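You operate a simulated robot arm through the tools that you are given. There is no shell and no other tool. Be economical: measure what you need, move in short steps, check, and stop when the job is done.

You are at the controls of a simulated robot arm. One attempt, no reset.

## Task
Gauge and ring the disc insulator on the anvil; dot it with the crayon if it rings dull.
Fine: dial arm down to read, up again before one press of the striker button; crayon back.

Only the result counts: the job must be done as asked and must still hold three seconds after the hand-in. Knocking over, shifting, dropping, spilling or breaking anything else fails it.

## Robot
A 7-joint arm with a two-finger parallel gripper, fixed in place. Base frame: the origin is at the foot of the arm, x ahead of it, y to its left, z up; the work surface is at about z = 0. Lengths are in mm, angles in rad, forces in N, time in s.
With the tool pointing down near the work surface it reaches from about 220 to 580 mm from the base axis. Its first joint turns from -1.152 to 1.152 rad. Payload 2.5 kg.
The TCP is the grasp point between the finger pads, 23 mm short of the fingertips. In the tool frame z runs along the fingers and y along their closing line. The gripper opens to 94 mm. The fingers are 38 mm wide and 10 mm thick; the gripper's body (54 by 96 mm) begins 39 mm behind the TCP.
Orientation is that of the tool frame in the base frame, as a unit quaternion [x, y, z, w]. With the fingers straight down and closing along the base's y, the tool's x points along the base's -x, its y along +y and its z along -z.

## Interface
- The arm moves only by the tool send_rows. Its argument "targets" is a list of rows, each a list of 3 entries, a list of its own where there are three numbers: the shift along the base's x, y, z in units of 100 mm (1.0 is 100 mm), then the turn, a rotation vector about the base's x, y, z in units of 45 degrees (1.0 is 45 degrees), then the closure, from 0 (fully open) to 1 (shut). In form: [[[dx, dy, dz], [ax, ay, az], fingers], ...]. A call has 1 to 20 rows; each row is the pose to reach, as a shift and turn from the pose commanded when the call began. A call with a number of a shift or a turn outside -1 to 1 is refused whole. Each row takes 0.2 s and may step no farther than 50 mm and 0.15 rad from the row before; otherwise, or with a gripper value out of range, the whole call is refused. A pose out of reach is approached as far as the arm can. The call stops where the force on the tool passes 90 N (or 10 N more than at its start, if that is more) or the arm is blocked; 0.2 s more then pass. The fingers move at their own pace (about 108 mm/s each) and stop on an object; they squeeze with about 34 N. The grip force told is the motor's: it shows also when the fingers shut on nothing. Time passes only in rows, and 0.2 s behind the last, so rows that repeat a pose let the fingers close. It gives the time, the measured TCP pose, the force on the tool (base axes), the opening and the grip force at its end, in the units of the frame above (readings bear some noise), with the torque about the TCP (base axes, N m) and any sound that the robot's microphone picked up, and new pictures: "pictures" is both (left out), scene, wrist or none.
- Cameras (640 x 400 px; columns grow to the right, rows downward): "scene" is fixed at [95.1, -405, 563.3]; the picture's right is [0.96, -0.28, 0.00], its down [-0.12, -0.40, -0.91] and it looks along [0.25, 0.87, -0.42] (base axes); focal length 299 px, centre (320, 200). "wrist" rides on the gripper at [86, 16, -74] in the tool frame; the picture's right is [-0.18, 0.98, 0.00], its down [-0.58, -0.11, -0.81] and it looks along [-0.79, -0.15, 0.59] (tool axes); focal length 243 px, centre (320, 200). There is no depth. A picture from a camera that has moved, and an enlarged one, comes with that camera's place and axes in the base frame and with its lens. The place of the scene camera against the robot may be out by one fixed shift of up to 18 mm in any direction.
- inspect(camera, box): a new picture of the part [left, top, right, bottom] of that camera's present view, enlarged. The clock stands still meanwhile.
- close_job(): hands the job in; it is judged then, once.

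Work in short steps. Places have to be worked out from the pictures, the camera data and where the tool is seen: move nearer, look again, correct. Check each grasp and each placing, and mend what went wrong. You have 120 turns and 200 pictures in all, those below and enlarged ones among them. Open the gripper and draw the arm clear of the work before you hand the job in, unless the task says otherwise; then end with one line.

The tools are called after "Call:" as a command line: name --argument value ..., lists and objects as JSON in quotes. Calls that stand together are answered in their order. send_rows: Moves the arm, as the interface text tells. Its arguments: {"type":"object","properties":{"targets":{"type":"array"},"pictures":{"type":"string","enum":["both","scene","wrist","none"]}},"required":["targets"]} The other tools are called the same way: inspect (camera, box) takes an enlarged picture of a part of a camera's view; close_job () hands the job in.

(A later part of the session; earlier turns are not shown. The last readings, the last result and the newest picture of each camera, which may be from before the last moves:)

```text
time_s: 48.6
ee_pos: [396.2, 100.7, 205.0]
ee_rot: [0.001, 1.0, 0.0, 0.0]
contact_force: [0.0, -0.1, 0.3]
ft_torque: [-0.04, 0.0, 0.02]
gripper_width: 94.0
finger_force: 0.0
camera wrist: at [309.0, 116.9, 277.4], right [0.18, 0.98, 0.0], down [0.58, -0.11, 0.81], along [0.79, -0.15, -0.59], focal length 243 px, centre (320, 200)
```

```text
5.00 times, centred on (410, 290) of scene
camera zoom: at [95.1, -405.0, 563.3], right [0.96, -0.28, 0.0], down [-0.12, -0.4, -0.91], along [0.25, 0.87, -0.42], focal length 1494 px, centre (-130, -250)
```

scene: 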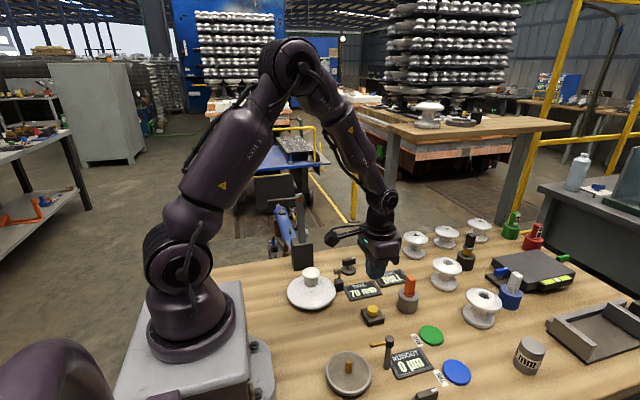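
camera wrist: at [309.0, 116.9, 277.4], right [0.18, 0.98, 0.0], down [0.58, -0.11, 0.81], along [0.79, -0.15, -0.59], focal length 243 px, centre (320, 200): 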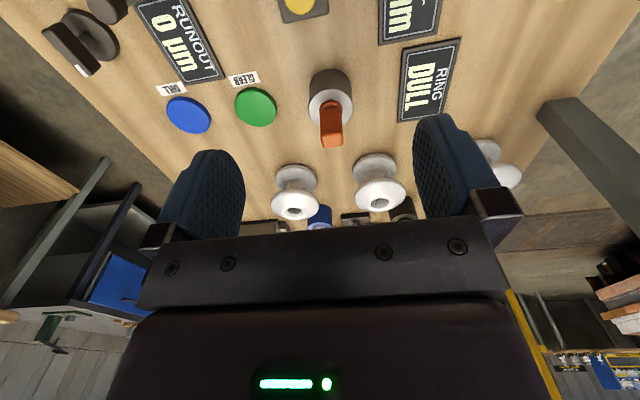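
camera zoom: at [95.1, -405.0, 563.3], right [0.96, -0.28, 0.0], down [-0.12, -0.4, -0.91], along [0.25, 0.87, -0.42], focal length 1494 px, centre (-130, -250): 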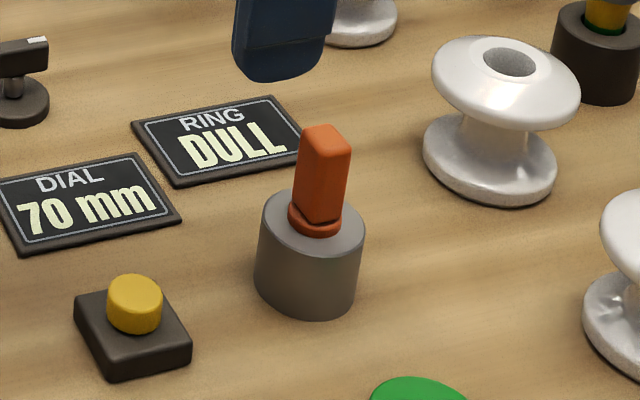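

Crayon upright in its cup at ≈ (459, 100), handle top z ≈ 95, ~20 mm wide along y. Move above it and descend part way.

Call:
send_rows --targets '[[[0.3, 0, 0], [0, 0, 0], 0.2], [[0.62, 0, 0], [0, 0, 0], 0.4], [[0.62, 0, -0.3], [0, 0, 0], 0.4], [[0.62, 0, -0.65], [0, 0, 0], 0.4], [[0.62, 0, -0.65], [0, 0, 0], 0.4]]' --pictures "wrist"

Call:
inspect --camera "wrist" --box '[240, 0, 420, 200]'

Call:
inspect --camera "scene" --box '[370, 220, 460, 330]'

```text
time_s: 49.8
ee_pos: [457.8, 100.5, 138.1]
ee_rot: [0.0, 1.0, 0.0, -0.001]
contact_force: [-0.4, 0.2, 0.0]
ft_torque: [0.01, -0.02, 0.01]
gripper_width: 56.3
finger_force: 0.0
camera wrist: at [371.1, 115.9, 212.1], right [0.18, 0.98, 0.0], down [0.58, -0.11, 0.81], along [0.79, -0.15, -0.59], focal length 243 px, centre (320, 200)
```

wrist: 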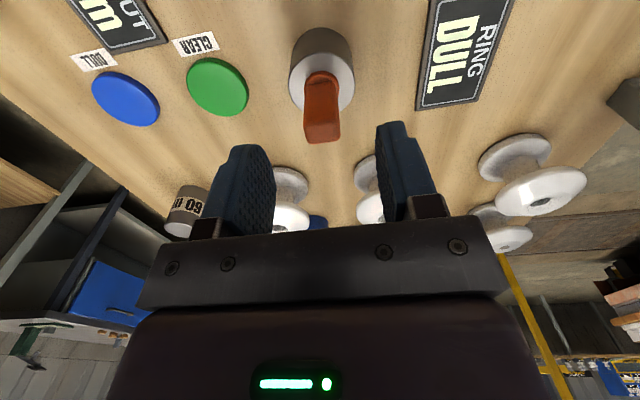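

```text
2.00 times, centred on (330, 100) of wrist
camera zoom: at [371.1, 115.9, 212.1], right [0.18, 0.98, 0.0], down [0.58, -0.11, 0.81], along [0.79, -0.15, -0.59], focal length 485 px, centre (300, 400)
```

zoom: 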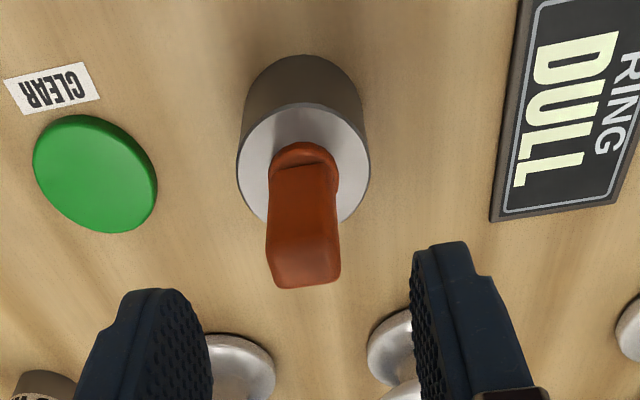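

```text
3.64 times, centred on (415, 275) of scene
camera zoom: at [95.1, -405.0, 563.3], right [0.96, -0.28, 0.0], down [-0.12, -0.4, -0.91], along [0.25, 0.87, -0.42], focal length 1087 px, centre (-26, -73)
```

zoom: 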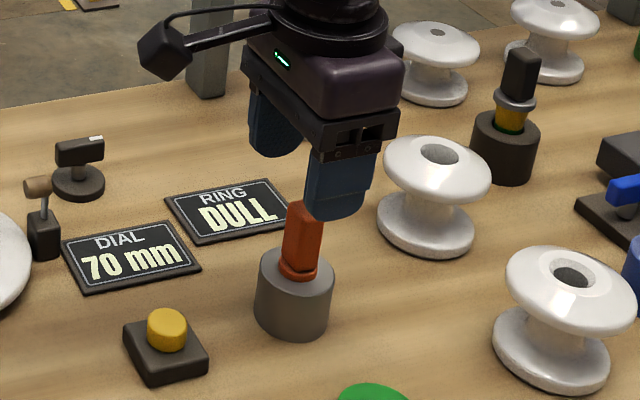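

Handle ≈ x 462, y 100, top z ≈ 90, collar ≈ 42. Shift +4 mm in x, descend to z 74, and close.

Call:
send_rows --targets '[[[0.04, 0, -0.2], [0, 0, 0], 0.4], [[0.04, 0, -0.45], [0, 0, 0], 0.4], [[0.04, 0, -0.63], [0, 0, 0], 0.4], [[0.04, 0, -0.63], [0, 0, 0], 0.4]]' --pictures "none"

Call:
inspect --camera "scene" --box '[370, 220, 460, 330]'

Call:
inspect --camera "wrist" --box '[220, 40, 440, 240]'

```text
time_s: 50.8
ee_pos: [462.4, 100.5, 74.9]
ee_rot: [-0.001, 1.0, 0.0, 0.001]
contact_force: [-0.3, 0.0, 0.8]
ft_torque: [-0.04, 0.01, 0.0]
gripper_width: 56.4
finger_force: 0.0
```

```text
3.64 times, centred on (415, 275) of scene
camera zoom: at [95.1, -405.0, 563.3], right [0.96, -0.28, 0.0], down [-0.12, -0.4, -0.91], along [0.25, 0.87, -0.42], focal length 1087 px, centre (-26, -73)
```

zoom: 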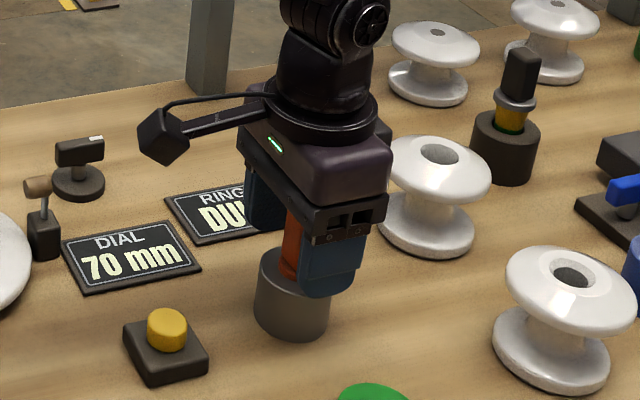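

```text
2.00 times, centred on (330, 140) of wrist
camera zoom: at [375.1, 116.3, 148.9], right [0.18, 0.98, 0.0], down [0.58, -0.11, 0.81], along [0.79, -0.15, -0.59], focal length 485 px, centre (300, 320)
```

zoom: 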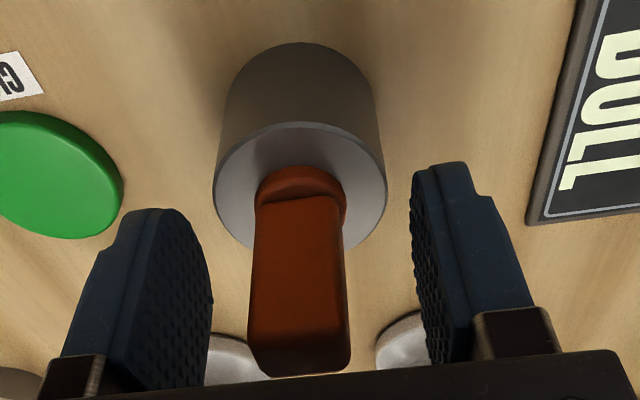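

Handle lies well between the pads. Close.

Call:
send_rows --targets '[[[0, 0, 0], [0, 0, 0], 0.6], [[0, 0, 0], [0, 0, 0], 0.8], [[0, 0, 0], [0, 0, 0], 1], [[0, 0, 0], [0, 0, 0], 1], [[0, 0, 0], [0, 0, 0], 1]]' --pictures "none"

Call:
send_rows --targets '[[[0, 0, 0.2], [0, 0, 0], 1], [[0, 0, 0.5], [0, 0, 0], 1], [[0, 0, 0.8], [0, 0, 0], 1], [[0, 0, 1], [0, 0, 0], 1], [[0, 0, 1], [0, 0, 0], 1]]' --pictures "both"

Call:
inspect --camera "scene" --box '[370, 200, 460, 330]'

Call:
inspect --camera "wrist" --box '[240, 40, 420, 240]'

```text
time_s: 52.0
ee_pos: [461.4, 99.1, 75.8]
ee_rot: [0.0, 1.0, 0.0, 0.001]
contact_force: [0.1, -0.4, -0.6]
ft_torque: [-0.03, 0.02, 0.0]
gripper_width: 21.1
finger_force: 34.2
```

```text
time_s: 53.2
ee_pos: [462.2, 99.7, 177.0]
ee_rot: [-0.001, 1.0, 0.0, 0.0]
contact_force: [-0.1, -0.3, -0.7]
ft_torque: [-0.01, 0.01, 0.0]
gripper_width: 21.4
finger_force: 34.3
camera wrist: at [375.7, 115.8, 250.4], right [0.18, 0.98, 0.0], down [0.58, -0.11, 0.81], along [0.79, -0.15, -0.59], focal length 243 px, centre (320, 200)
```

scene: 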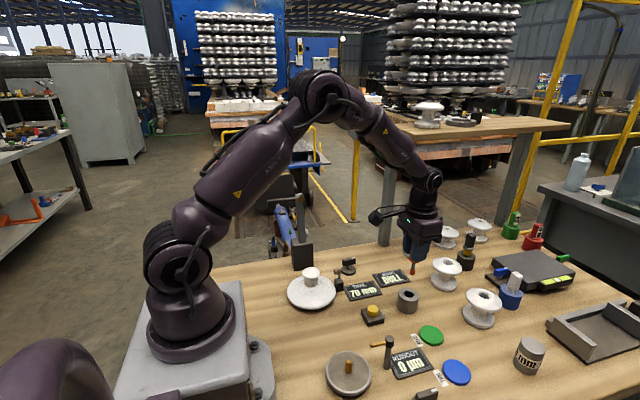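
wrist: 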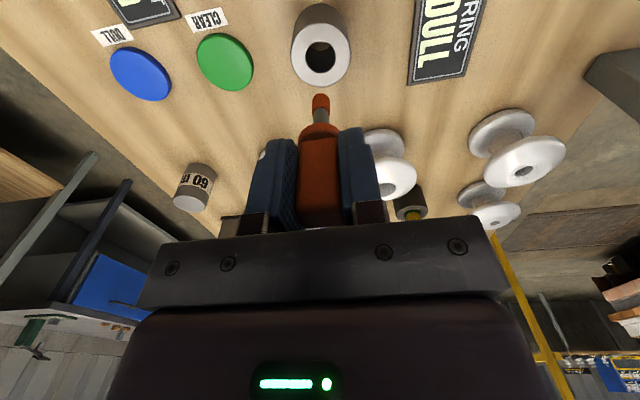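

```text
3.08 times, centred on (415, 265) of scene
camera zoom: at [95.1, -405.0, 563.3], right [0.96, -0.28, 0.0], down [-0.12, -0.4, -0.91], along [0.25, 0.87, -0.42], focal length 920 px, centre (28, 0)
```

zoom: 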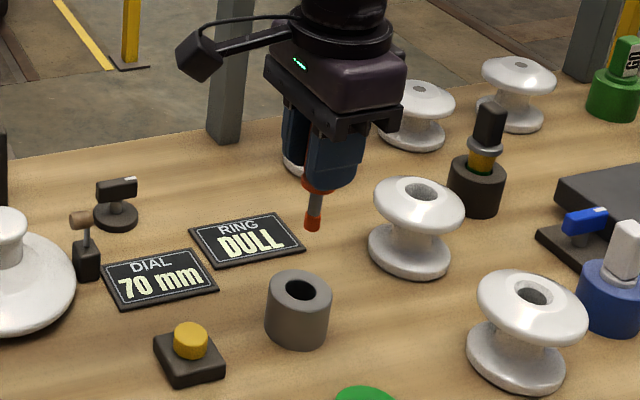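

```text
2.00 times, centred on (330, 140) of wrist
camera zoom: at [375.7, 115.8, 250.4], right [0.18, 0.98, 0.0], down [0.58, -0.11, 0.81], along [0.79, -0.15, -0.59], focal length 485 px, centre (300, 320)
```

zoom: 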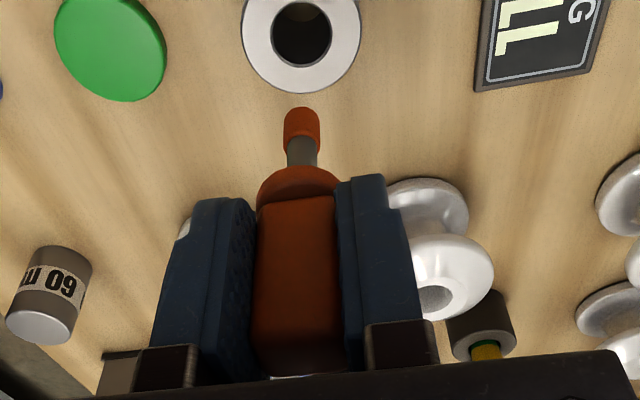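

Crayon held, tip ≈ 73 mm below the TCP. Carry it high to above the insulator's cap (244, 209).

Call:
send_rows --targets '[[[0, 0, 0.4], [0, 0, 0], 1], [[-0.3, 0.15, 0.6], [0, 0, 0], 1], [[-0.65, 0.32, 0.7], [0, 0, 0], 1], [[-1, 0.5, 0.7], [0, 0, 0], 1]]' --pictures "none"

Call:
send_rows --targets '[[[-0.35, 0.17, 0], [0, 0, 0], 1], [[-0.7, 0.34, 0], [0, 0, 0], 1], [[-1, 0.52, 0], [0, 0, 0], 1], [[-1, 0.52, 0], [0, 0, 0], 1]]' --pictures "none"

Call:
send_rows --targets '[[[-0.18, 0.07, 0], [0, 0, 0], 1], [[-0.18, 0.07, -0.3], [0, 0, 0], 1], [[-0.18, 0.07, -0.6], [0, 0, 0], 1], [[-0.18, 0.07, -0.6], [0, 0, 0], 1]]' --pictures "both"

Call:
inspect --camera "wrist" --box '[240, 0, 420, 200]'

Call:
inspect --camera "scene" --box '[260, 200, 380, 320]'

```text
time_s: 54.2
ee_pos: [364.4, 150.7, 246.2]
ee_rot: [0.0, 1.0, 0.0, 0.0]
contact_force: [0.0, 0.1, -0.4]
ft_torque: [0.01, 0.0, -0.02]
gripper_width: 21.5
finger_force: 34.0
```

```text
time_s: 55.2
ee_pos: [262.6, 201.8, 244.1]
ee_rot: [0.001, 1.0, 0.0, 0.0]
contact_force: [0.9, -0.1, 0.2]
ft_torque: [0.02, 0.03, 0.0]
gripper_width: 21.2
finger_force: 34.7
```

```text
time_s: 56.2
ee_pos: [246.4, 210.7, 183.6]
ee_rot: [0.001, 1.0, 0.0, 0.0]
contact_force: [-0.3, -0.2, -0.6]
ft_torque: [0.01, 0.0, 0.01]
gripper_width: 21.3
finger_force: 33.8
camera wrist: at [159.6, 225.5, 258.0], right [0.18, 0.98, 0.0], down [0.58, -0.11, 0.81], along [0.79, -0.15, -0.59], focal length 243 px, centre (320, 200)
```

scene: 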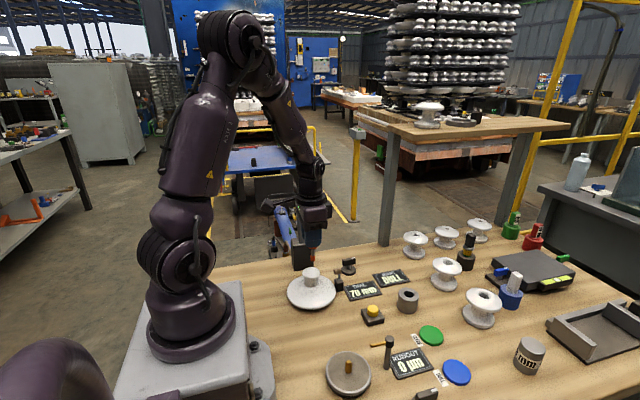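
wrist: 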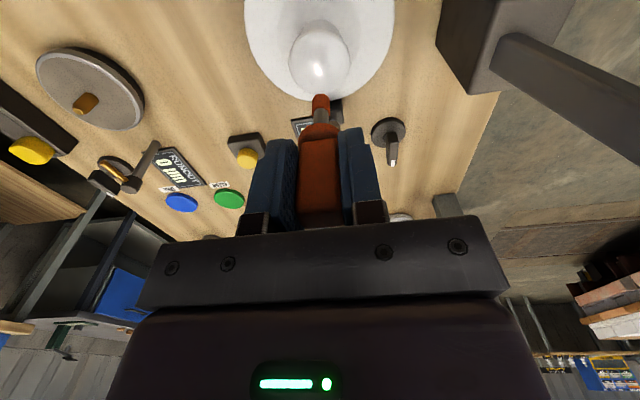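

```text
2.00 times, centred on (330, 100) of wrist
camera zoom: at [159.6, 225.5, 258.0], right [0.18, 0.98, 0.0], down [0.58, -0.11, 0.81], along [0.79, -0.15, -0.59], focal length 485 px, centre (300, 400)
```

zoom: 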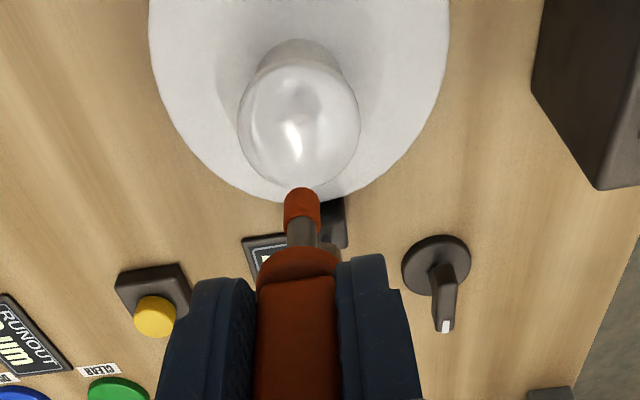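

```text
3.33 times, centred on (320, 260) of scene
camera zoom: at [95.1, -405.0, 563.3], right [0.96, -0.28, 0.0], down [-0.12, -0.4, -0.91], along [0.25, 0.87, -0.42], focal length 996 px, centre (320, 0)
```

zoom: 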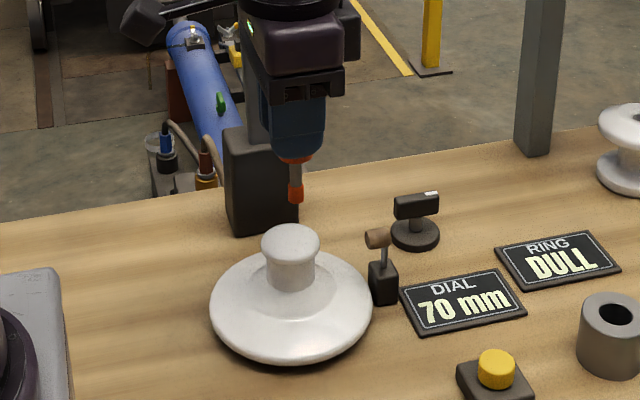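

Tip is above the cap, ~27–34 mm to go. Shift x −3 and descend, slowly at the end.

Call:
send_rows --targets '[[[-0.03, -0.01, -0.1], [0, 0, 0], 1], [[-0.03, -0.01, -0.2], [0, 0, 0], 1], [[-0.03, -0.01, -0.26], [0, 0, 0], 1], [[-0.03, -0.01, -0.26], [0, 0, 0], 1]]' --pictures "none"

Call:
inspect --camera "scene" --box '[270, 220, 360, 310]'

```text
time_s: 57.2
ee_pos: [243.3, 209.0, 158.5]
ee_rot: [-0.001, 1.0, 0.001, 0.0]
contact_force: [-0.8, 1.0, -0.4]
ft_torque: [0.0, 0.01, -0.01]
gripper_width: 21.2
finger_force: 34.0
```

```text
4.44 times, centred on (315, 265) of scene
camera zoom: at [95.1, -405.0, 563.3], right [0.96, -0.28, 0.0], down [-0.12, -0.4, -0.91], along [0.25, 0.87, -0.42], focal length 1328 px, centre (342, -89)
```

zoom: 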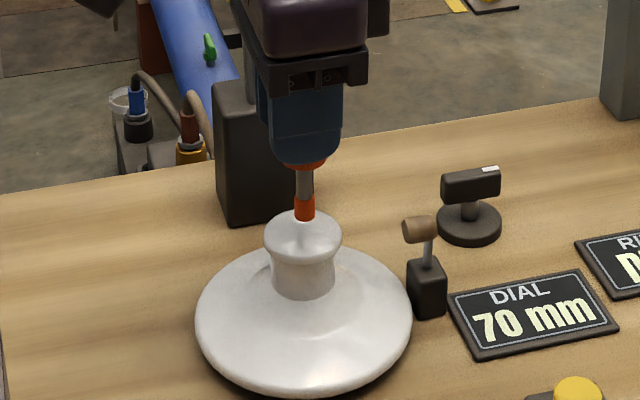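

Call:
send_rows --targets '[[[0, 0, -0.02], [0, 0, 0], 1], [[0, 0, -0.04], [0, 0, 0], 1], [[0, 0, -0.05], [0, 0, 0], 1]]' --pictures "none"

Call:
send_rows --targets '[[[0, 0, -0.01], [0, 0, 0], 1], [[0, 0, -0.02], [0, 0, 0], 1]]' --pictures "none"

```text
time_s: 58.0
ee_pos: [241.5, 209.0, 153.7]
ee_rot: [0.001, 1.0, 0.001, 0.0]
contact_force: [0.5, 0.2, -0.7]
ft_torque: [0.01, 0.0, 0.02]
gripper_width: 21.1
finger_force: 34.5
```

```text
time_s: 58.6
ee_pos: [242.0, 208.8, 151.9]
ee_rot: [0.001, 1.0, 0.0, 0.0]
contact_force: [-0.5, -0.5, -0.3]
ft_torque: [-0.02, 0.02, 0.02]
gripper_width: 21.4
finger_force: 34.7
```

Call:
send_rows --targets '[[[0, 0, -0.01], [0, 0, 0], 1], [[0, 0, -0.02], [0, 0, 0], 1]]' --pictures "none"

Call:
inspect --camera "scene" --box '[285, 240, 335, 290]'

```text
time_s: 59.2
ee_pos: [241.9, 208.4, 150.2]
ee_rot: [0.001, 1.0, 0.0, 0.0]
contact_force: [0.8, 0.2, -0.6]
ft_torque: [-0.02, 0.02, 0.02]
gripper_width: 21.2
finger_force: 33.5
```

```text
8.00 times, centred on (310, 265) of scene
camera zoom: at [95.1, -405.0, 563.3], right [0.96, -0.28, 0.0], down [-0.12, -0.4, -0.91], along [0.25, 0.87, -0.42], focal length 2391 px, centre (400, -320)
```

zoom: 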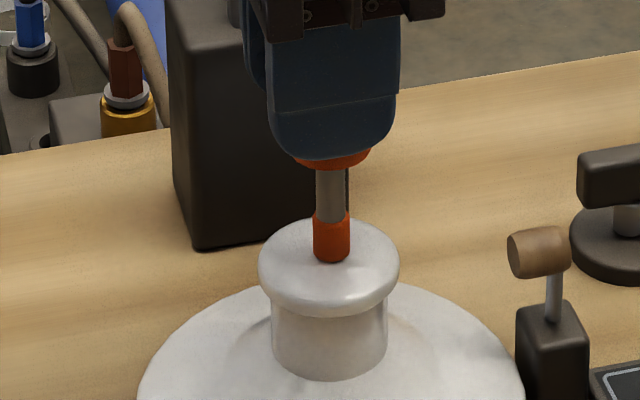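

Call:
send_rows --targets '[[[0, 0, -0.01], [0, 0, 0], 1], [[0, 0, -0.015], [0, 0, 0], 1]]' --pictures "none"

```text
time_s: 59.8
ee_pos: [242.4, 208.5, 150.2]
ee_rot: [0.0, 1.0, 0.001, -0.001]
contact_force: [-1.8, -0.7, 4.3]
ft_torque: [-0.1, 0.1, 0.01]
gripper_width: 21.3
finger_force: 33.5
```

Contact (≈5 N). Hold briefly with a slight extra press, then lift and look.

Call:
send_rows --targets '[[[0, 0, -0.005], [0, 0, 0], 1], [[0, 0, -0.005], [0, 0, 0], 1], [[0, 0, -0.005], [0, 0, 0], 1]]' --pictures "none"

Call:
send_rows --targets '[[[0, 0, 0.05], [0, 0, 0], 1], [[0, 0, 0.3], [0, 0, 0], 1], [[0, 0, 0.7], [0, 0, 0], 1], [[0, 0, 1], [0, 0, 0], 1], [[0, 0, 1], [0, 0, 0], 1]]' --pictures "none"

Call:
inspect --camera "scene" --box '[275, 235, 355, 315]'

Call:
inspect --camera "wrist" --box '[240, 0, 420, 200]'

```text
time_s: 60.6
ee_pos: [243.0, 209.5, 149.6]
ee_rot: [-0.001, 1.0, 0.0, 0.0]
contact_force: [-5.0, -0.1, 21.8]
ft_torque: [-0.1, 0.28, 0.01]
gripper_width: 21.2
finger_force: 33.7
```

```text
time_s: 61.8
ee_pos: [241.8, 207.7, 248.7]
ee_rot: [0.0, 1.0, 0.0, 0.001]
contact_force: [0.4, 0.5, 0.2]
ft_torque: [-0.01, 0.03, -0.01]
gripper_width: 21.1
finger_force: 32.8
```

```text
5.00 times, centred on (315, 275) of scene
camera zoom: at [95.1, -405.0, 563.3], right [0.96, -0.28, 0.0], down [-0.12, -0.4, -0.91], along [0.25, 0.87, -0.42], focal length 1494 px, centre (345, -175)
```

zoom: 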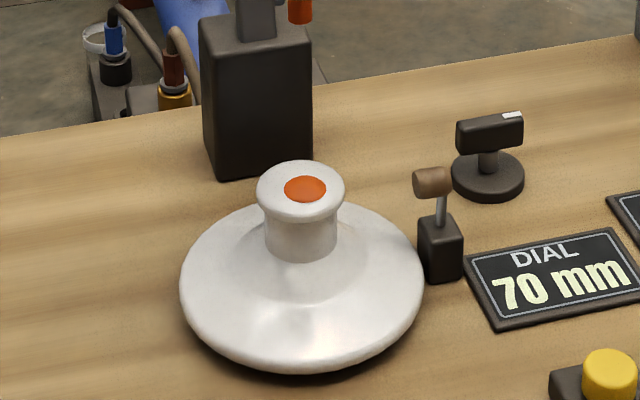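

```text
2.00 times, centred on (330, 100) of wrist
camera zoom: at [155.3, 223.6, 321.8], right [0.18, 0.98, 0.0], down [0.58, -0.11, 0.81], along [0.79, -0.15, -0.59], focal length 485 px, centre (300, 400)
```

zoom: 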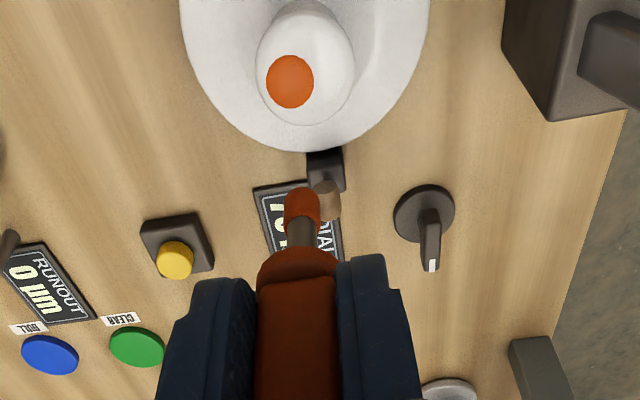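

An orange dot is on the cap. Now return the crayon to its cup by retracing the offsets (+221, −108, then down).

Call:
send_rows --targets '[[[0.3, -0.15, 0], [0, 0, 0], 1], [[0.6, -0.3, 0], [0, 0, 0], 1], [[0.9, -0.45, 0], [0, 0, 0], 1], [[1, -0.5, 0], [0, 0, 0], 1]]' --pictures "none"

Call:
send_rows --targets '[[[0.3, -0.15, 0], [0, 0, 0], 1], [[0.6, -0.3, 0], [0, 0, 0], 1], [[0.9, -0.45, 0], [0, 0, 0], 1], [[1, -0.5, 0], [0, 0, 0], 1]]' --pictures "none"

Call:
send_rows --targets '[[[0.21, -0.08, 0], [0, 0, 0], 1], [[0.21, -0.08, -0.4], [0, 0, 0], 1], [[0.21, -0.08, -0.73], [0, 0, 0], 1], [[0.21, -0.08, -0.73], [0, 0, 0], 1]]' --pictures "both"

Call:
inspect --camera "wrist" --box '[240, 0, 420, 200]'

Call:
inspect --camera "scene" --box '[370, 200, 460, 330]'

```text
time_s: 62.8
ee_pos: [342.6, 158.3, 246.8]
ee_rot: [0.001, 1.0, -0.001, 0.0]
contact_force: [-0.2, -0.2, 0.4]
ft_torque: [-0.02, -0.03, -0.02]
gripper_width: 21.4
finger_force: 33.8
```

```text
time_s: 63.8
ee_pos: [442.8, 107.6, 246.9]
ee_rot: [0.0, 1.0, -0.001, 0.0]
contact_force: [0.5, -0.1, -0.2]
ft_torque: [0.02, 0.0, 0.02]
gripper_width: 21.4
finger_force: 33.9
```

```text
time_s: 64.8
ee_pos: [464.7, 100.0, 175.2]
ee_rot: [0.001, 1.0, 0.0, 0.0]
contact_force: [1.0, 0.0, -0.3]
ft_torque: [-0.01, 0.04, 0.01]
gripper_width: 21.2
finger_force: 33.9
camera wrist: at [377.7, 115.2, 248.8], right [0.18, 0.98, 0.0], down [0.58, -0.11, 0.81], along [0.79, -0.15, -0.59], focal length 243 px, centre (320, 200)
```

scene: 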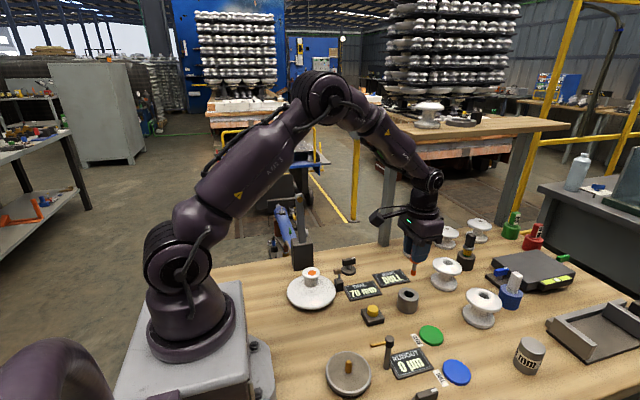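
wrist: 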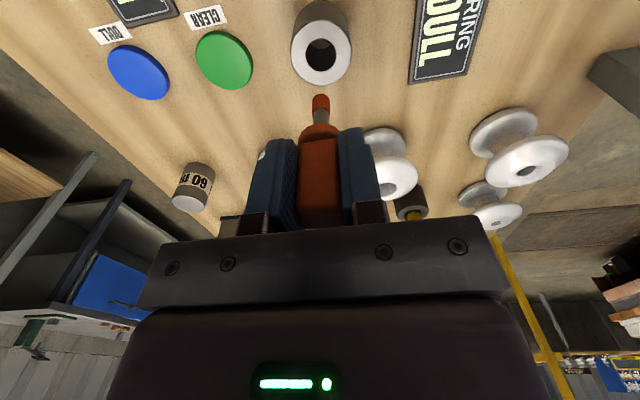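

```text
2.00 times, centred on (330, 100) of wrist
camera zoom: at [377.7, 115.2, 248.8], right [0.18, 0.98, 0.0], down [0.58, -0.11, 0.81], along [0.79, -0.15, -0.59], focal length 485 px, centre (300, 400)
```

zoom: 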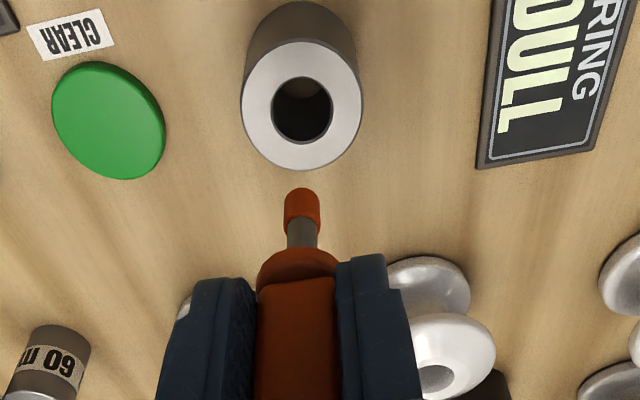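

```text
3.08 times, centred on (415, 265) of scene
camera zoom: at [95.1, -405.0, 563.3], right [0.96, -0.28, 0.0], down [-0.12, -0.4, -0.91], along [0.25, 0.87, -0.42], focal length 920 px, centre (28, 0)
```

zoom: 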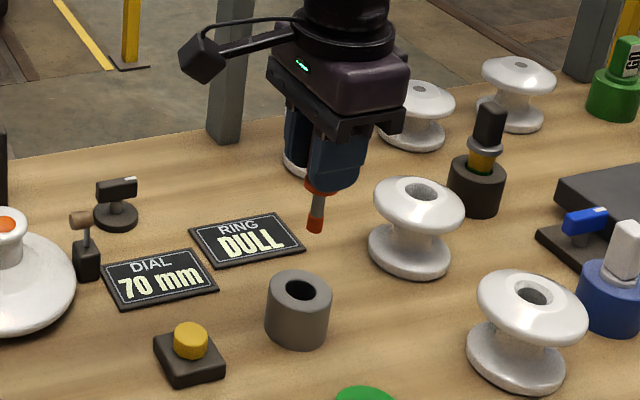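

Tool is ~2 mm further in x than when the crayon came out; correct that and lower partly, watching forces.

Call:
send_rows --targets '[[[-0.02, 0.005, 0], [0, 0, 0], 1], [[-0.02, 0.005, -0.3], [0, 0, 0], 1], [[-0.02, 0.005, -0.5], [0, 0, 0], 1], [[-0.02, 0.005, -0.5], [0, 0, 0], 1]]' --pictures "none"

Call:
inspect --camera "wrist" --box '[240, 20, 400, 180]'

Call:
inspect --camera "scene" --box '[380, 230, 450, 330]'

```text
time_s: 65.8
ee_pos: [462.6, 98.5, 124.6]
ee_rot: [0.0, 1.0, 0.0, 0.001]
contact_force: [-0.3, -1.3, -1.0]
ft_torque: [0.0, 0.0, -0.02]
gripper_width: 21.2
finger_force: 34.1
```

```text
2.50 times, centred on (320, 100) of wrist
camera zoom: at [375.3, 115.1, 198.7], right [0.18, 0.98, 0.0], down [0.58, -0.11, 0.81], along [0.79, -0.15, -0.59], focal length 606 px, centre (320, 450)
```

zoom: 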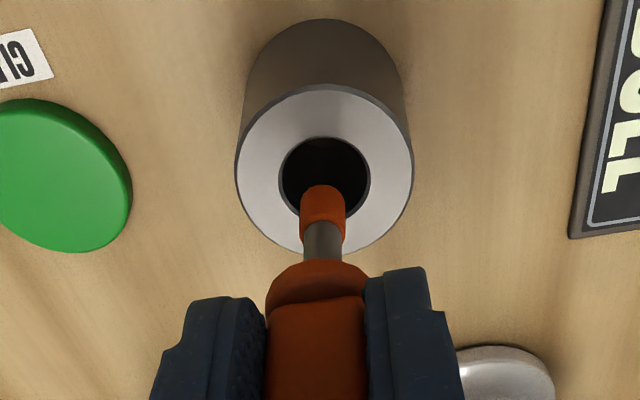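

```text
4.00 times, centred on (415, 280) of scene
camera zoom: at [95.1, -405.0, 563.3], right [0.96, -0.28, 0.0], down [-0.12, -0.4, -0.91], along [0.25, 0.87, -0.42], focal length 1196 px, centre (-60, -120)
```

zoom: 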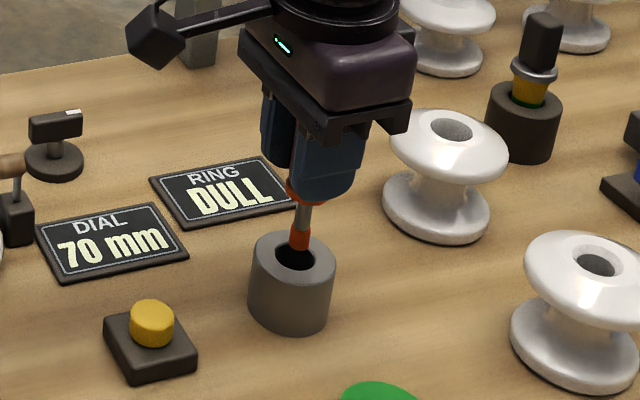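

Tip is entering the hole, well aligned. Lower the remaining ~50 mm, slowly at the end.

Call:
send_rows --targets '[[[0, 0.005, -0.2], [0, 0, 0], 1], [[0, 0.005, -0.38], [0, 0, 0], 1], [[0, 0.005, -0.45], [0, 0, 0], 1], [[0, 0.005, -0.47], [0, 0, 0], 1], [[0, 0.005, -0.47], [0, 0, 0], 1]]' --pictures "none"

Call:
inspect --camera "scene" --box '[380, 230, 450, 330]'

```text
time_s: 67.0
ee_pos: [460.8, 101.7, 77.0]
ee_rot: [0.0, 1.0, -0.001, 0.0]
contact_force: [0.8, 0.1, -1.1]
ft_torque: [-0.01, 0.01, -0.01]
gripper_width: 21.5
finger_force: 34.2
```

```text
4.00 times, centred on (415, 280) of scene
camera zoom: at [95.1, -405.0, 563.3], right [0.96, -0.28, 0.0], down [-0.12, -0.4, -0.91], along [0.25, 0.87, -0.42], focal length 1196 px, centre (-60, -120)
```

zoom: 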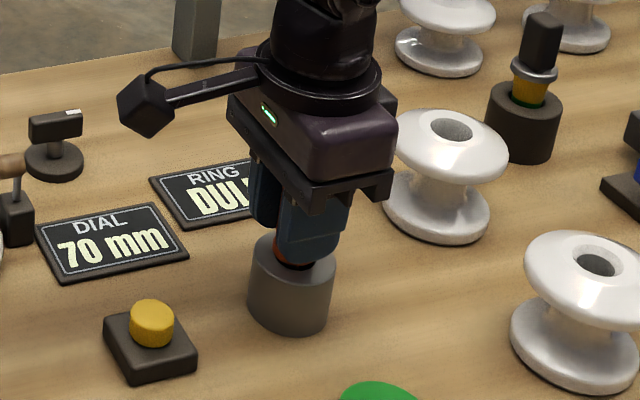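

Nearly seated; lower in 1 mm steps until contact.

Call:
send_rows --targets '[[[0, 0, -0.01], [0, 0, 0], 1], [[0, 0, -0.02], [0, 0, 0], 1], [[0, 0, -0.02], [0, 0, 0], 1]]' --pictures "none"

```text
time_s: 67.8
ee_pos: [461.1, 101.9, 76.0]
ee_rot: [0.0, 1.0, 0.0, 0.0]
contact_force: [0.4, 0.6, -1.6]
ft_torque: [0.03, -0.02, 0.01]
gripper_width: 21.1
finger_force: 33.8
```

Call:
send_rows --targets '[[[0, 0, -0.01], [0, 0, 0], 1], [[0, 0, -0.015], [0, 0, 0], 1], [[0, 0, -0.015], [0, 0, 0], 1]]' --pictures "none"

```text
time_s: 68.6
ee_pos: [461.8, 100.9, 74.7]
ee_rot: [0.0, 1.0, -0.001, 0.001]
contact_force: [-1.5, -0.5, 3.6]
ft_torque: [0.02, 0.03, 0.0]
gripper_width: 21.4
finger_force: 34.2
```

Seated. Open the fingers and lift clear.

Call:
send_rows --targets '[[[0, 0, 0], [0, 0, 0], 0.7], [[0, 0, 0], [0, 0, 0], 0.5], [[0, 0, 0], [0, 0, 0], 0.4], [[0, 0, 0], [0, 0, 0], 0.4], [[0, 0, 0.3], [0, 0, 0], 0.4], [[0, 0, 0.7], [0, 0, 0], 0.4], [[0, 0, 1], [0, 0, 0], 0.4]]' --pictures "none"

Call:
send_rows --targets '[[[-0.1, 0, 0.4], [0, 0, 0], 0], [[-0.3, 0, 0.8], [0, 0, 0], 0], [[-0.6, 0, 1], [0, 0, 0], 0], [[-1, 0, 1], [0, 0, 0], 0], [[-1, 0, 1], [0, 0, 0], 0]]' --pictures "both"

Call:
inspect --camera "scene" --box '[270, 180, 470, 330]'

```text
time_s: 70.2
ee_pos: [461.9, 101.6, 174.8]
ee_rot: [0.0, 1.0, 0.0, 0.0]
contact_force: [-0.3, -0.5, -0.4]
ft_torque: [0.02, -0.01, 0.0]
gripper_width: 56.1
finger_force: 0.1
```

```text
time_s: 71.4
ee_pos: [360.9, 101.4, 275.4]
ee_rot: [0.0, 1.0, 0.0, 0.0]
contact_force: [-0.4, 0.6, -0.1]
ft_torque: [0.01, 0.0, 0.01]
gripper_width: 94.0
finger_force: 0.0
camera wrist: at [274.3, 117.2, 349.5], right [0.18, 0.98, 0.0], down [0.58, -0.11, 0.81], along [0.79, -0.15, -0.59], focal length 243 px, centre (320, 200)
```

scene: 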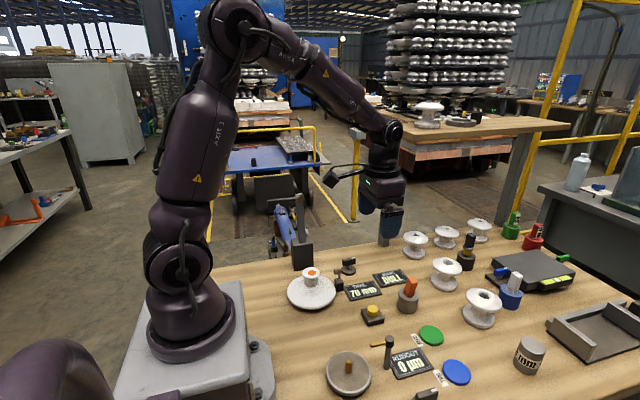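
wrist: 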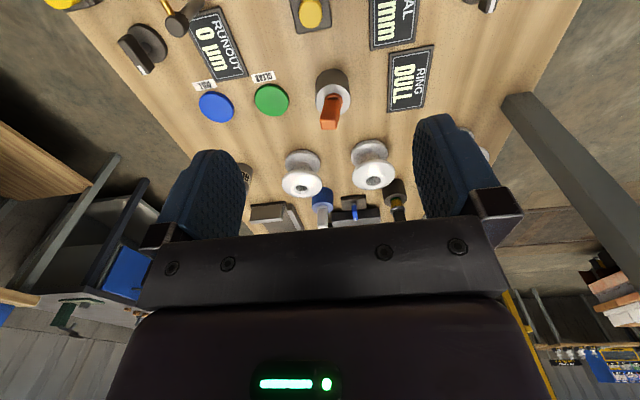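

```text
2.67 times, centred on (370, 255) of scene
camera zoom: at [95.1, -405.0, 563.3], right [0.96, -0.28, 0.0], down [-0.12, -0.4, -0.91], along [0.25, 0.87, -0.42], focal length 797 px, centre (187, 53)
```

zoom: 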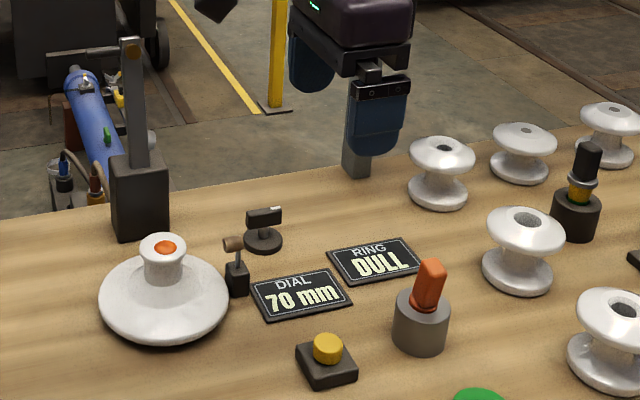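

The crayon appears to lean slightly in the cup; take a closer look.

Call:
inspect --camera "scene" --box '[370, 250, 450, 330]'

Call:
inspect --camera "wrist" --box '[290, 50, 370, 150]'

```text
5.00 times, centred on (410, 290) of scene
camera zoom: at [95.1, -405.0, 563.3], right [0.96, -0.28, 0.0], down [-0.12, -0.4, -0.91], along [0.25, 0.87, -0.42], focal length 1494 px, centre (-130, -250)
```

zoom: 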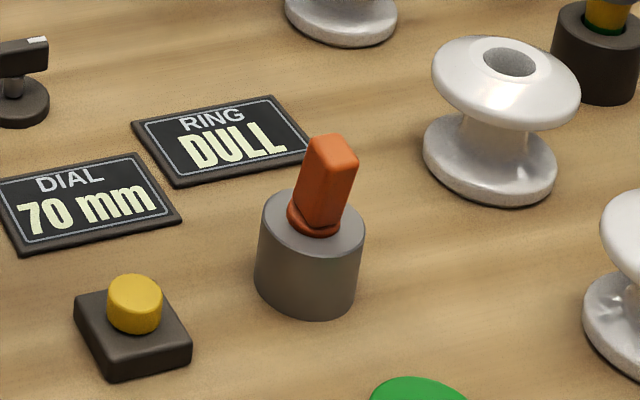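

```text
4.00 times, centred on (330, 100) of wrist
camera zoom: at [274.3, 117.2, 349.5], right [0.18, 0.98, 0.0], down [0.58, -0.11, 0.81], along [0.79, -0.15, -0.59], focal length 970 px, centre (280, 600)
```

zoom: 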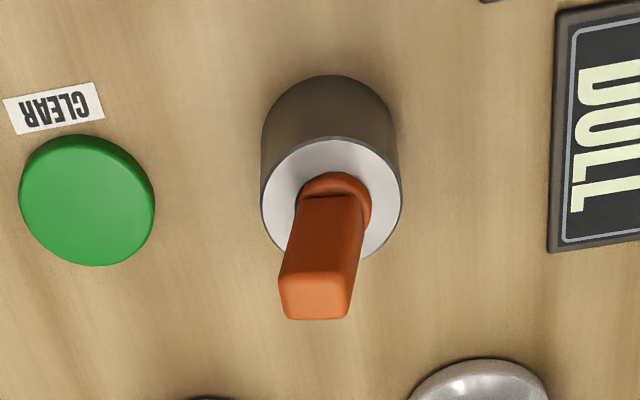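

It leans ~8° because I released ~1.5 mm too far in +y. I'll regrip it, recentre and reseat it upright.

Call:
send_rows --targets '[[[0.4, 0, 0], [0, 0, 0], 0.4], [[0.8, 0, -0.2], [0, 0, 0], 0.4], [[1, -0.015, -0.6], [0, 0, 0], 0.4], [[1, -0.015, -1], [0, 0, 0], 0.4]]' --pictures "none"

Call:
send_rows --targets '[[[0, 0, -0.4], [0, 0, 0], 0.4], [[0, 0, -0.8], [0, 0, 0], 0.4], [[0, 0, -0.98], [0, 0, 0], 0.4], [[0, 0, -0.98], [0, 0, 0], 0.4]]' --pictures "wrist"

Call:
inspect --camera "wrist" --box '[220, 40, 440, 240]'

```text
time_s: 72.4
ee_pos: [462.4, 100.6, 173.8]
ee_rot: [0.0, 1.0, 0.0, 0.0]
contact_force: [-0.7, 0.2, 0.4]
ft_torque: [0.0, 0.02, 0.03]
gripper_width: 56.5
finger_force: 0.0
```

```text
time_s: 73.4
ee_pos: [460.8, 98.9, 74.4]
ee_rot: [0.0, 1.0, 0.001, 0.0]
contact_force: [-0.5, 0.3, 0.2]
ft_torque: [-0.02, 0.01, -0.01]
gripper_width: 56.2
finger_force: 0.0
camera wrist: at [374.0, 114.3, 150.0], right [0.18, 0.98, 0.0], down [0.58, -0.11, 0.81], along [0.79, -0.15, -0.59], focal length 243 px, centre (320, 200)
```

wrist: 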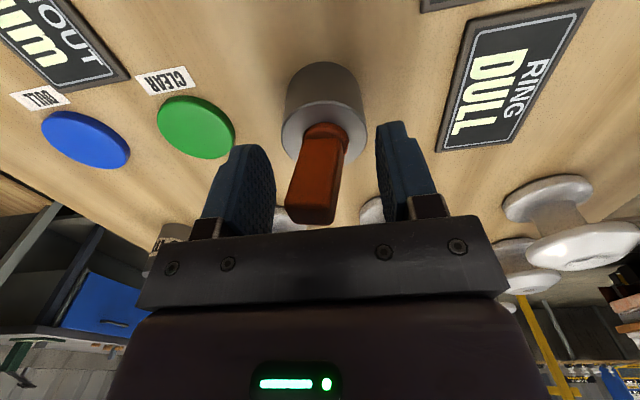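

```text
2.00 times, centred on (330, 140) of wrist
camera zoom: at [374.0, 114.3, 150.0], right [0.18, 0.98, 0.0], down [0.58, -0.11, 0.81], along [0.79, -0.15, -0.59], focal length 485 px, centre (300, 320)
```

zoom: 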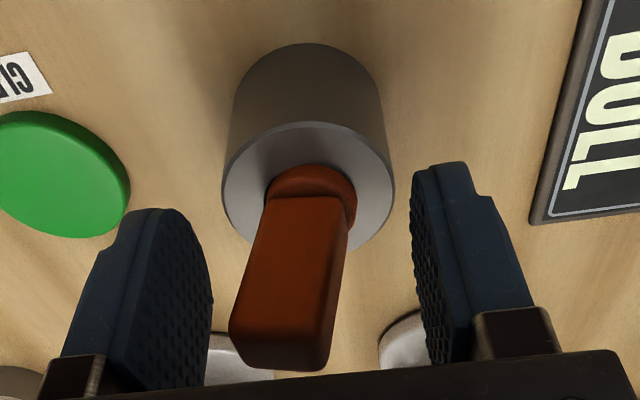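

Shift to the original grasp position (+2 y, +1 x), grip, lift 3 mm, then lower with slightly firmer seating.

Call:
send_rows --targets '[[[0.01, 0.02, 0], [0, 0, 0], 0.4], [[0.01, 0.02, 0], [0, 0, 0], 0.6], [[0.01, 0.02, 0], [0, 0, 0], 0.8], [[0.01, 0.02, 0], [0, 0, 0], 1], [[0.01, 0.02, 0], [0, 0, 0], 1], [[0.01, 0.02, 0.04], [0, 0, 0], 1], [[0.01, 0.02, 0.04], [0, 0, 0], 1]]' --pictures "none"

Call:
inspect --camera "wrist" --box '[220, 40, 440, 240]'

Call:
inspect --camera "scene" --box '[380, 250, 440, 330]'

```text
time_s: 75.0
ee_pos: [461.6, 101.1, 80.8]
ee_rot: [0.0, 1.0, 0.0, -0.001]
contact_force: [0.8, 0.6, 0.0]
ft_torque: [0.02, -0.01, -0.02]
gripper_width: 21.1
finger_force: 34.1
```

```text
2.00 times, centred on (330, 140) of wrist
camera zoom: at [375.2, 117.2, 154.5], right [0.18, 0.98, 0.0], down [0.58, -0.11, 0.81], along [0.79, -0.15, -0.59], focal length 485 px, centre (300, 320)
```

zoom: 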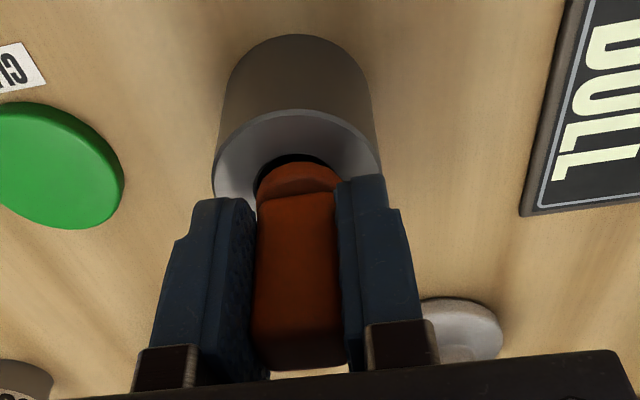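

```text
5.00 times, centred on (410, 290) of scene
camera zoom: at [95.1, -405.0, 563.3], right [0.96, -0.28, 0.0], down [-0.12, -0.4, -0.91], along [0.25, 0.87, -0.42], focal length 1494 px, centre (-130, -250)
```

zoom: 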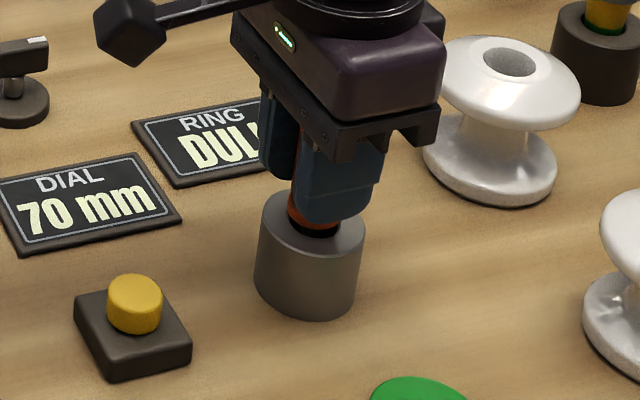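

Hole crescent suggests ~1 mm too far in +y; correct and lower until firm contact.

Call:
send_rows --targets '[[[0, -0.01, 0], [0, 0, 0], 1], [[0, -0.01, -0.03], [0, 0, 0], 1], [[0, -0.01, -0.05], [0, 0, 0], 1], [[0, -0.01, -0.05], [0, 0, 0], 1]]' --pictures "none"

```text
time_s: 76.0
ee_pos: [463.5, 101.0, 76.5]
ee_rot: [-0.001, 1.0, 0.001, 0.001]
contact_force: [-3.8, -0.6, 10.2]
ft_torque: [-0.02, 0.06, 0.07]
gripper_width: 21.2
finger_force: 34.0
```

Call:
inspect --camera "wrist" --box '[270, 70, 380, 180]'

```text
3.64 times, centred on (325, 125) of wrist
camera zoom: at [376.4, 116.7, 150.1], right [0.18, 0.98, 0.0], down [0.58, -0.11, 0.81], along [0.79, -0.15, -0.59], focal length 882 px, centre (302, 473)
```

zoom: 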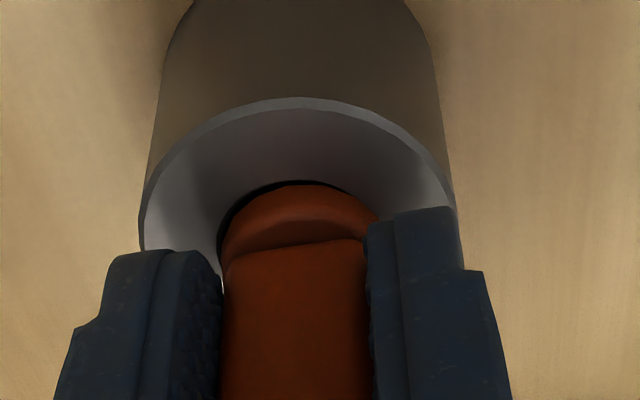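

Lift 2 mm, shift −1 mm in x and y to centre the collar, lower again, and release.

Call:
send_rows --targets '[[[0, 0, 0.025], [0, 0, 0], 1], [[-0.012, -0.01, 0.025], [0, 0, 0], 1], [[-0.012, -0.01, 0.01], [0, 0, 0], 1], [[-0.012, -0.01, 0], [0, 0, 0], 1], [[-0.012, -0.01, 0], [0, 0, 0], 1]]' --pictures "none"

Call:
inspect --camera "wrist" --box '[270, 70, 380, 180]'

```text
time_s: 77.2
ee_pos: [461.3, 100.0, 75.7]
ee_rot: [-0.001, 1.0, 0.001, 0.001]
contact_force: [-0.4, -0.2, 0.7]
ft_torque: [0.04, 0.0, 0.02]
gripper_width: 21.3
finger_force: 34.1
```

```text
3.64 times, centred on (325, 125) of wrist
camera zoom: at [374.2, 116.2, 150.2], right [0.18, 0.98, 0.0], down [0.58, -0.11, 0.81], along [0.79, -0.15, -0.59], focal length 882 px, centre (302, 473)
```

zoom: 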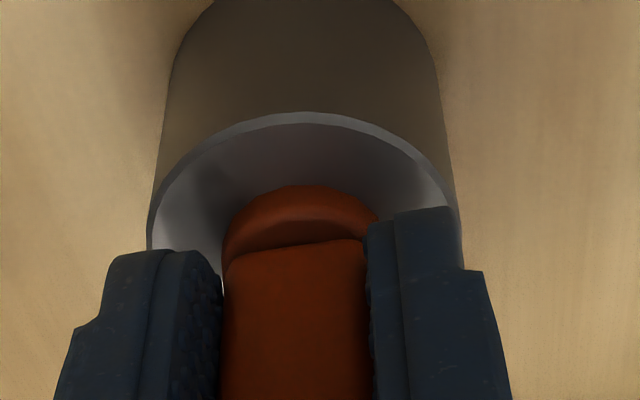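

Collar now covers the hole evenly. Lower 1 mm more for contact, then open.

Call:
send_rows --targets '[[[0, 0, -0.006], [0, 0, 0], 1], [[0, 0, -0.01], [0, 0, 0], 1], [[0, 0, -0.01], [0, 0, 0], 1]]' --pictures "none"

Call:
send_rows --targets '[[[0, 0, 0], [0, 0, 0], 0.76], [[0, 0, 0], [0, 0, 0], 0.72], [[0, 0, 0], [0, 0, 0], 0.65], [[0, 0, 0], [0, 0, 0], 0.5], [[0, 0, 0], [0, 0, 0], 0.4], [[0, 0, 0], [0, 0, 0], 0.4]]' --pictures "wrist"

Call:
inspect --camera "wrist" --box '[220, 40, 440, 240]'

```text
time_s: 78.0
ee_pos: [462.0, 99.1, 76.2]
ee_rot: [0.0, 1.0, 0.0, 0.001]
contact_force: [-6.3, -0.6, 22.9]
ft_torque: [-0.03, 0.19, 0.01]
gripper_width: 20.9
finger_force: 34.0
```

```text
time_s: 79.4
ee_pos: [461.7, 99.9, 73.8]
ee_rot: [0.0, 1.0, 0.0, 0.0]
contact_force: [0.6, -0.1, 0.5]
ft_torque: [0.0, 0.01, -0.01]
gripper_width: 56.5
finger_force: 0.1
camera wrist: at [374.4, 116.0, 148.7], right [0.18, 0.98, 0.0], down [0.58, -0.11, 0.81], along [0.79, -0.15, -0.59], focal length 243 px, centre (320, 200)
```

wrist: 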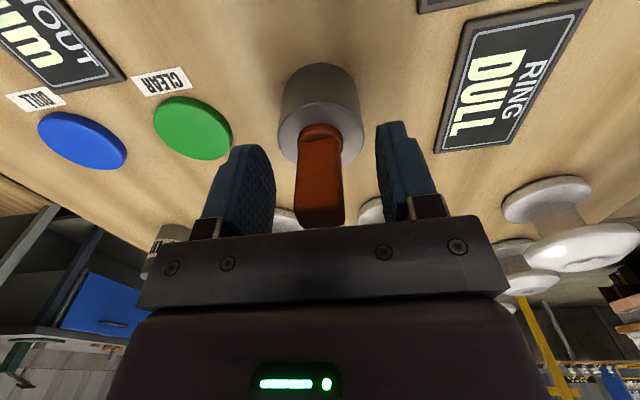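

```text
2.00 times, centred on (330, 140) of wrist
camera zoom: at [374.4, 116.0, 148.7], right [0.18, 0.98, 0.0], down [0.58, -0.11, 0.81], along [0.79, -0.15, -0.59], focal length 485 px, centre (300, 320)
```

zoom: 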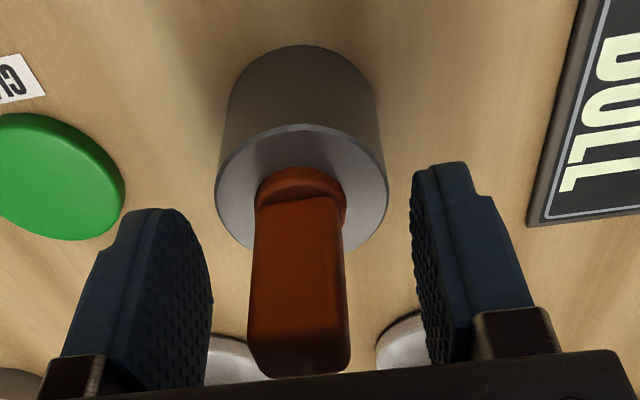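

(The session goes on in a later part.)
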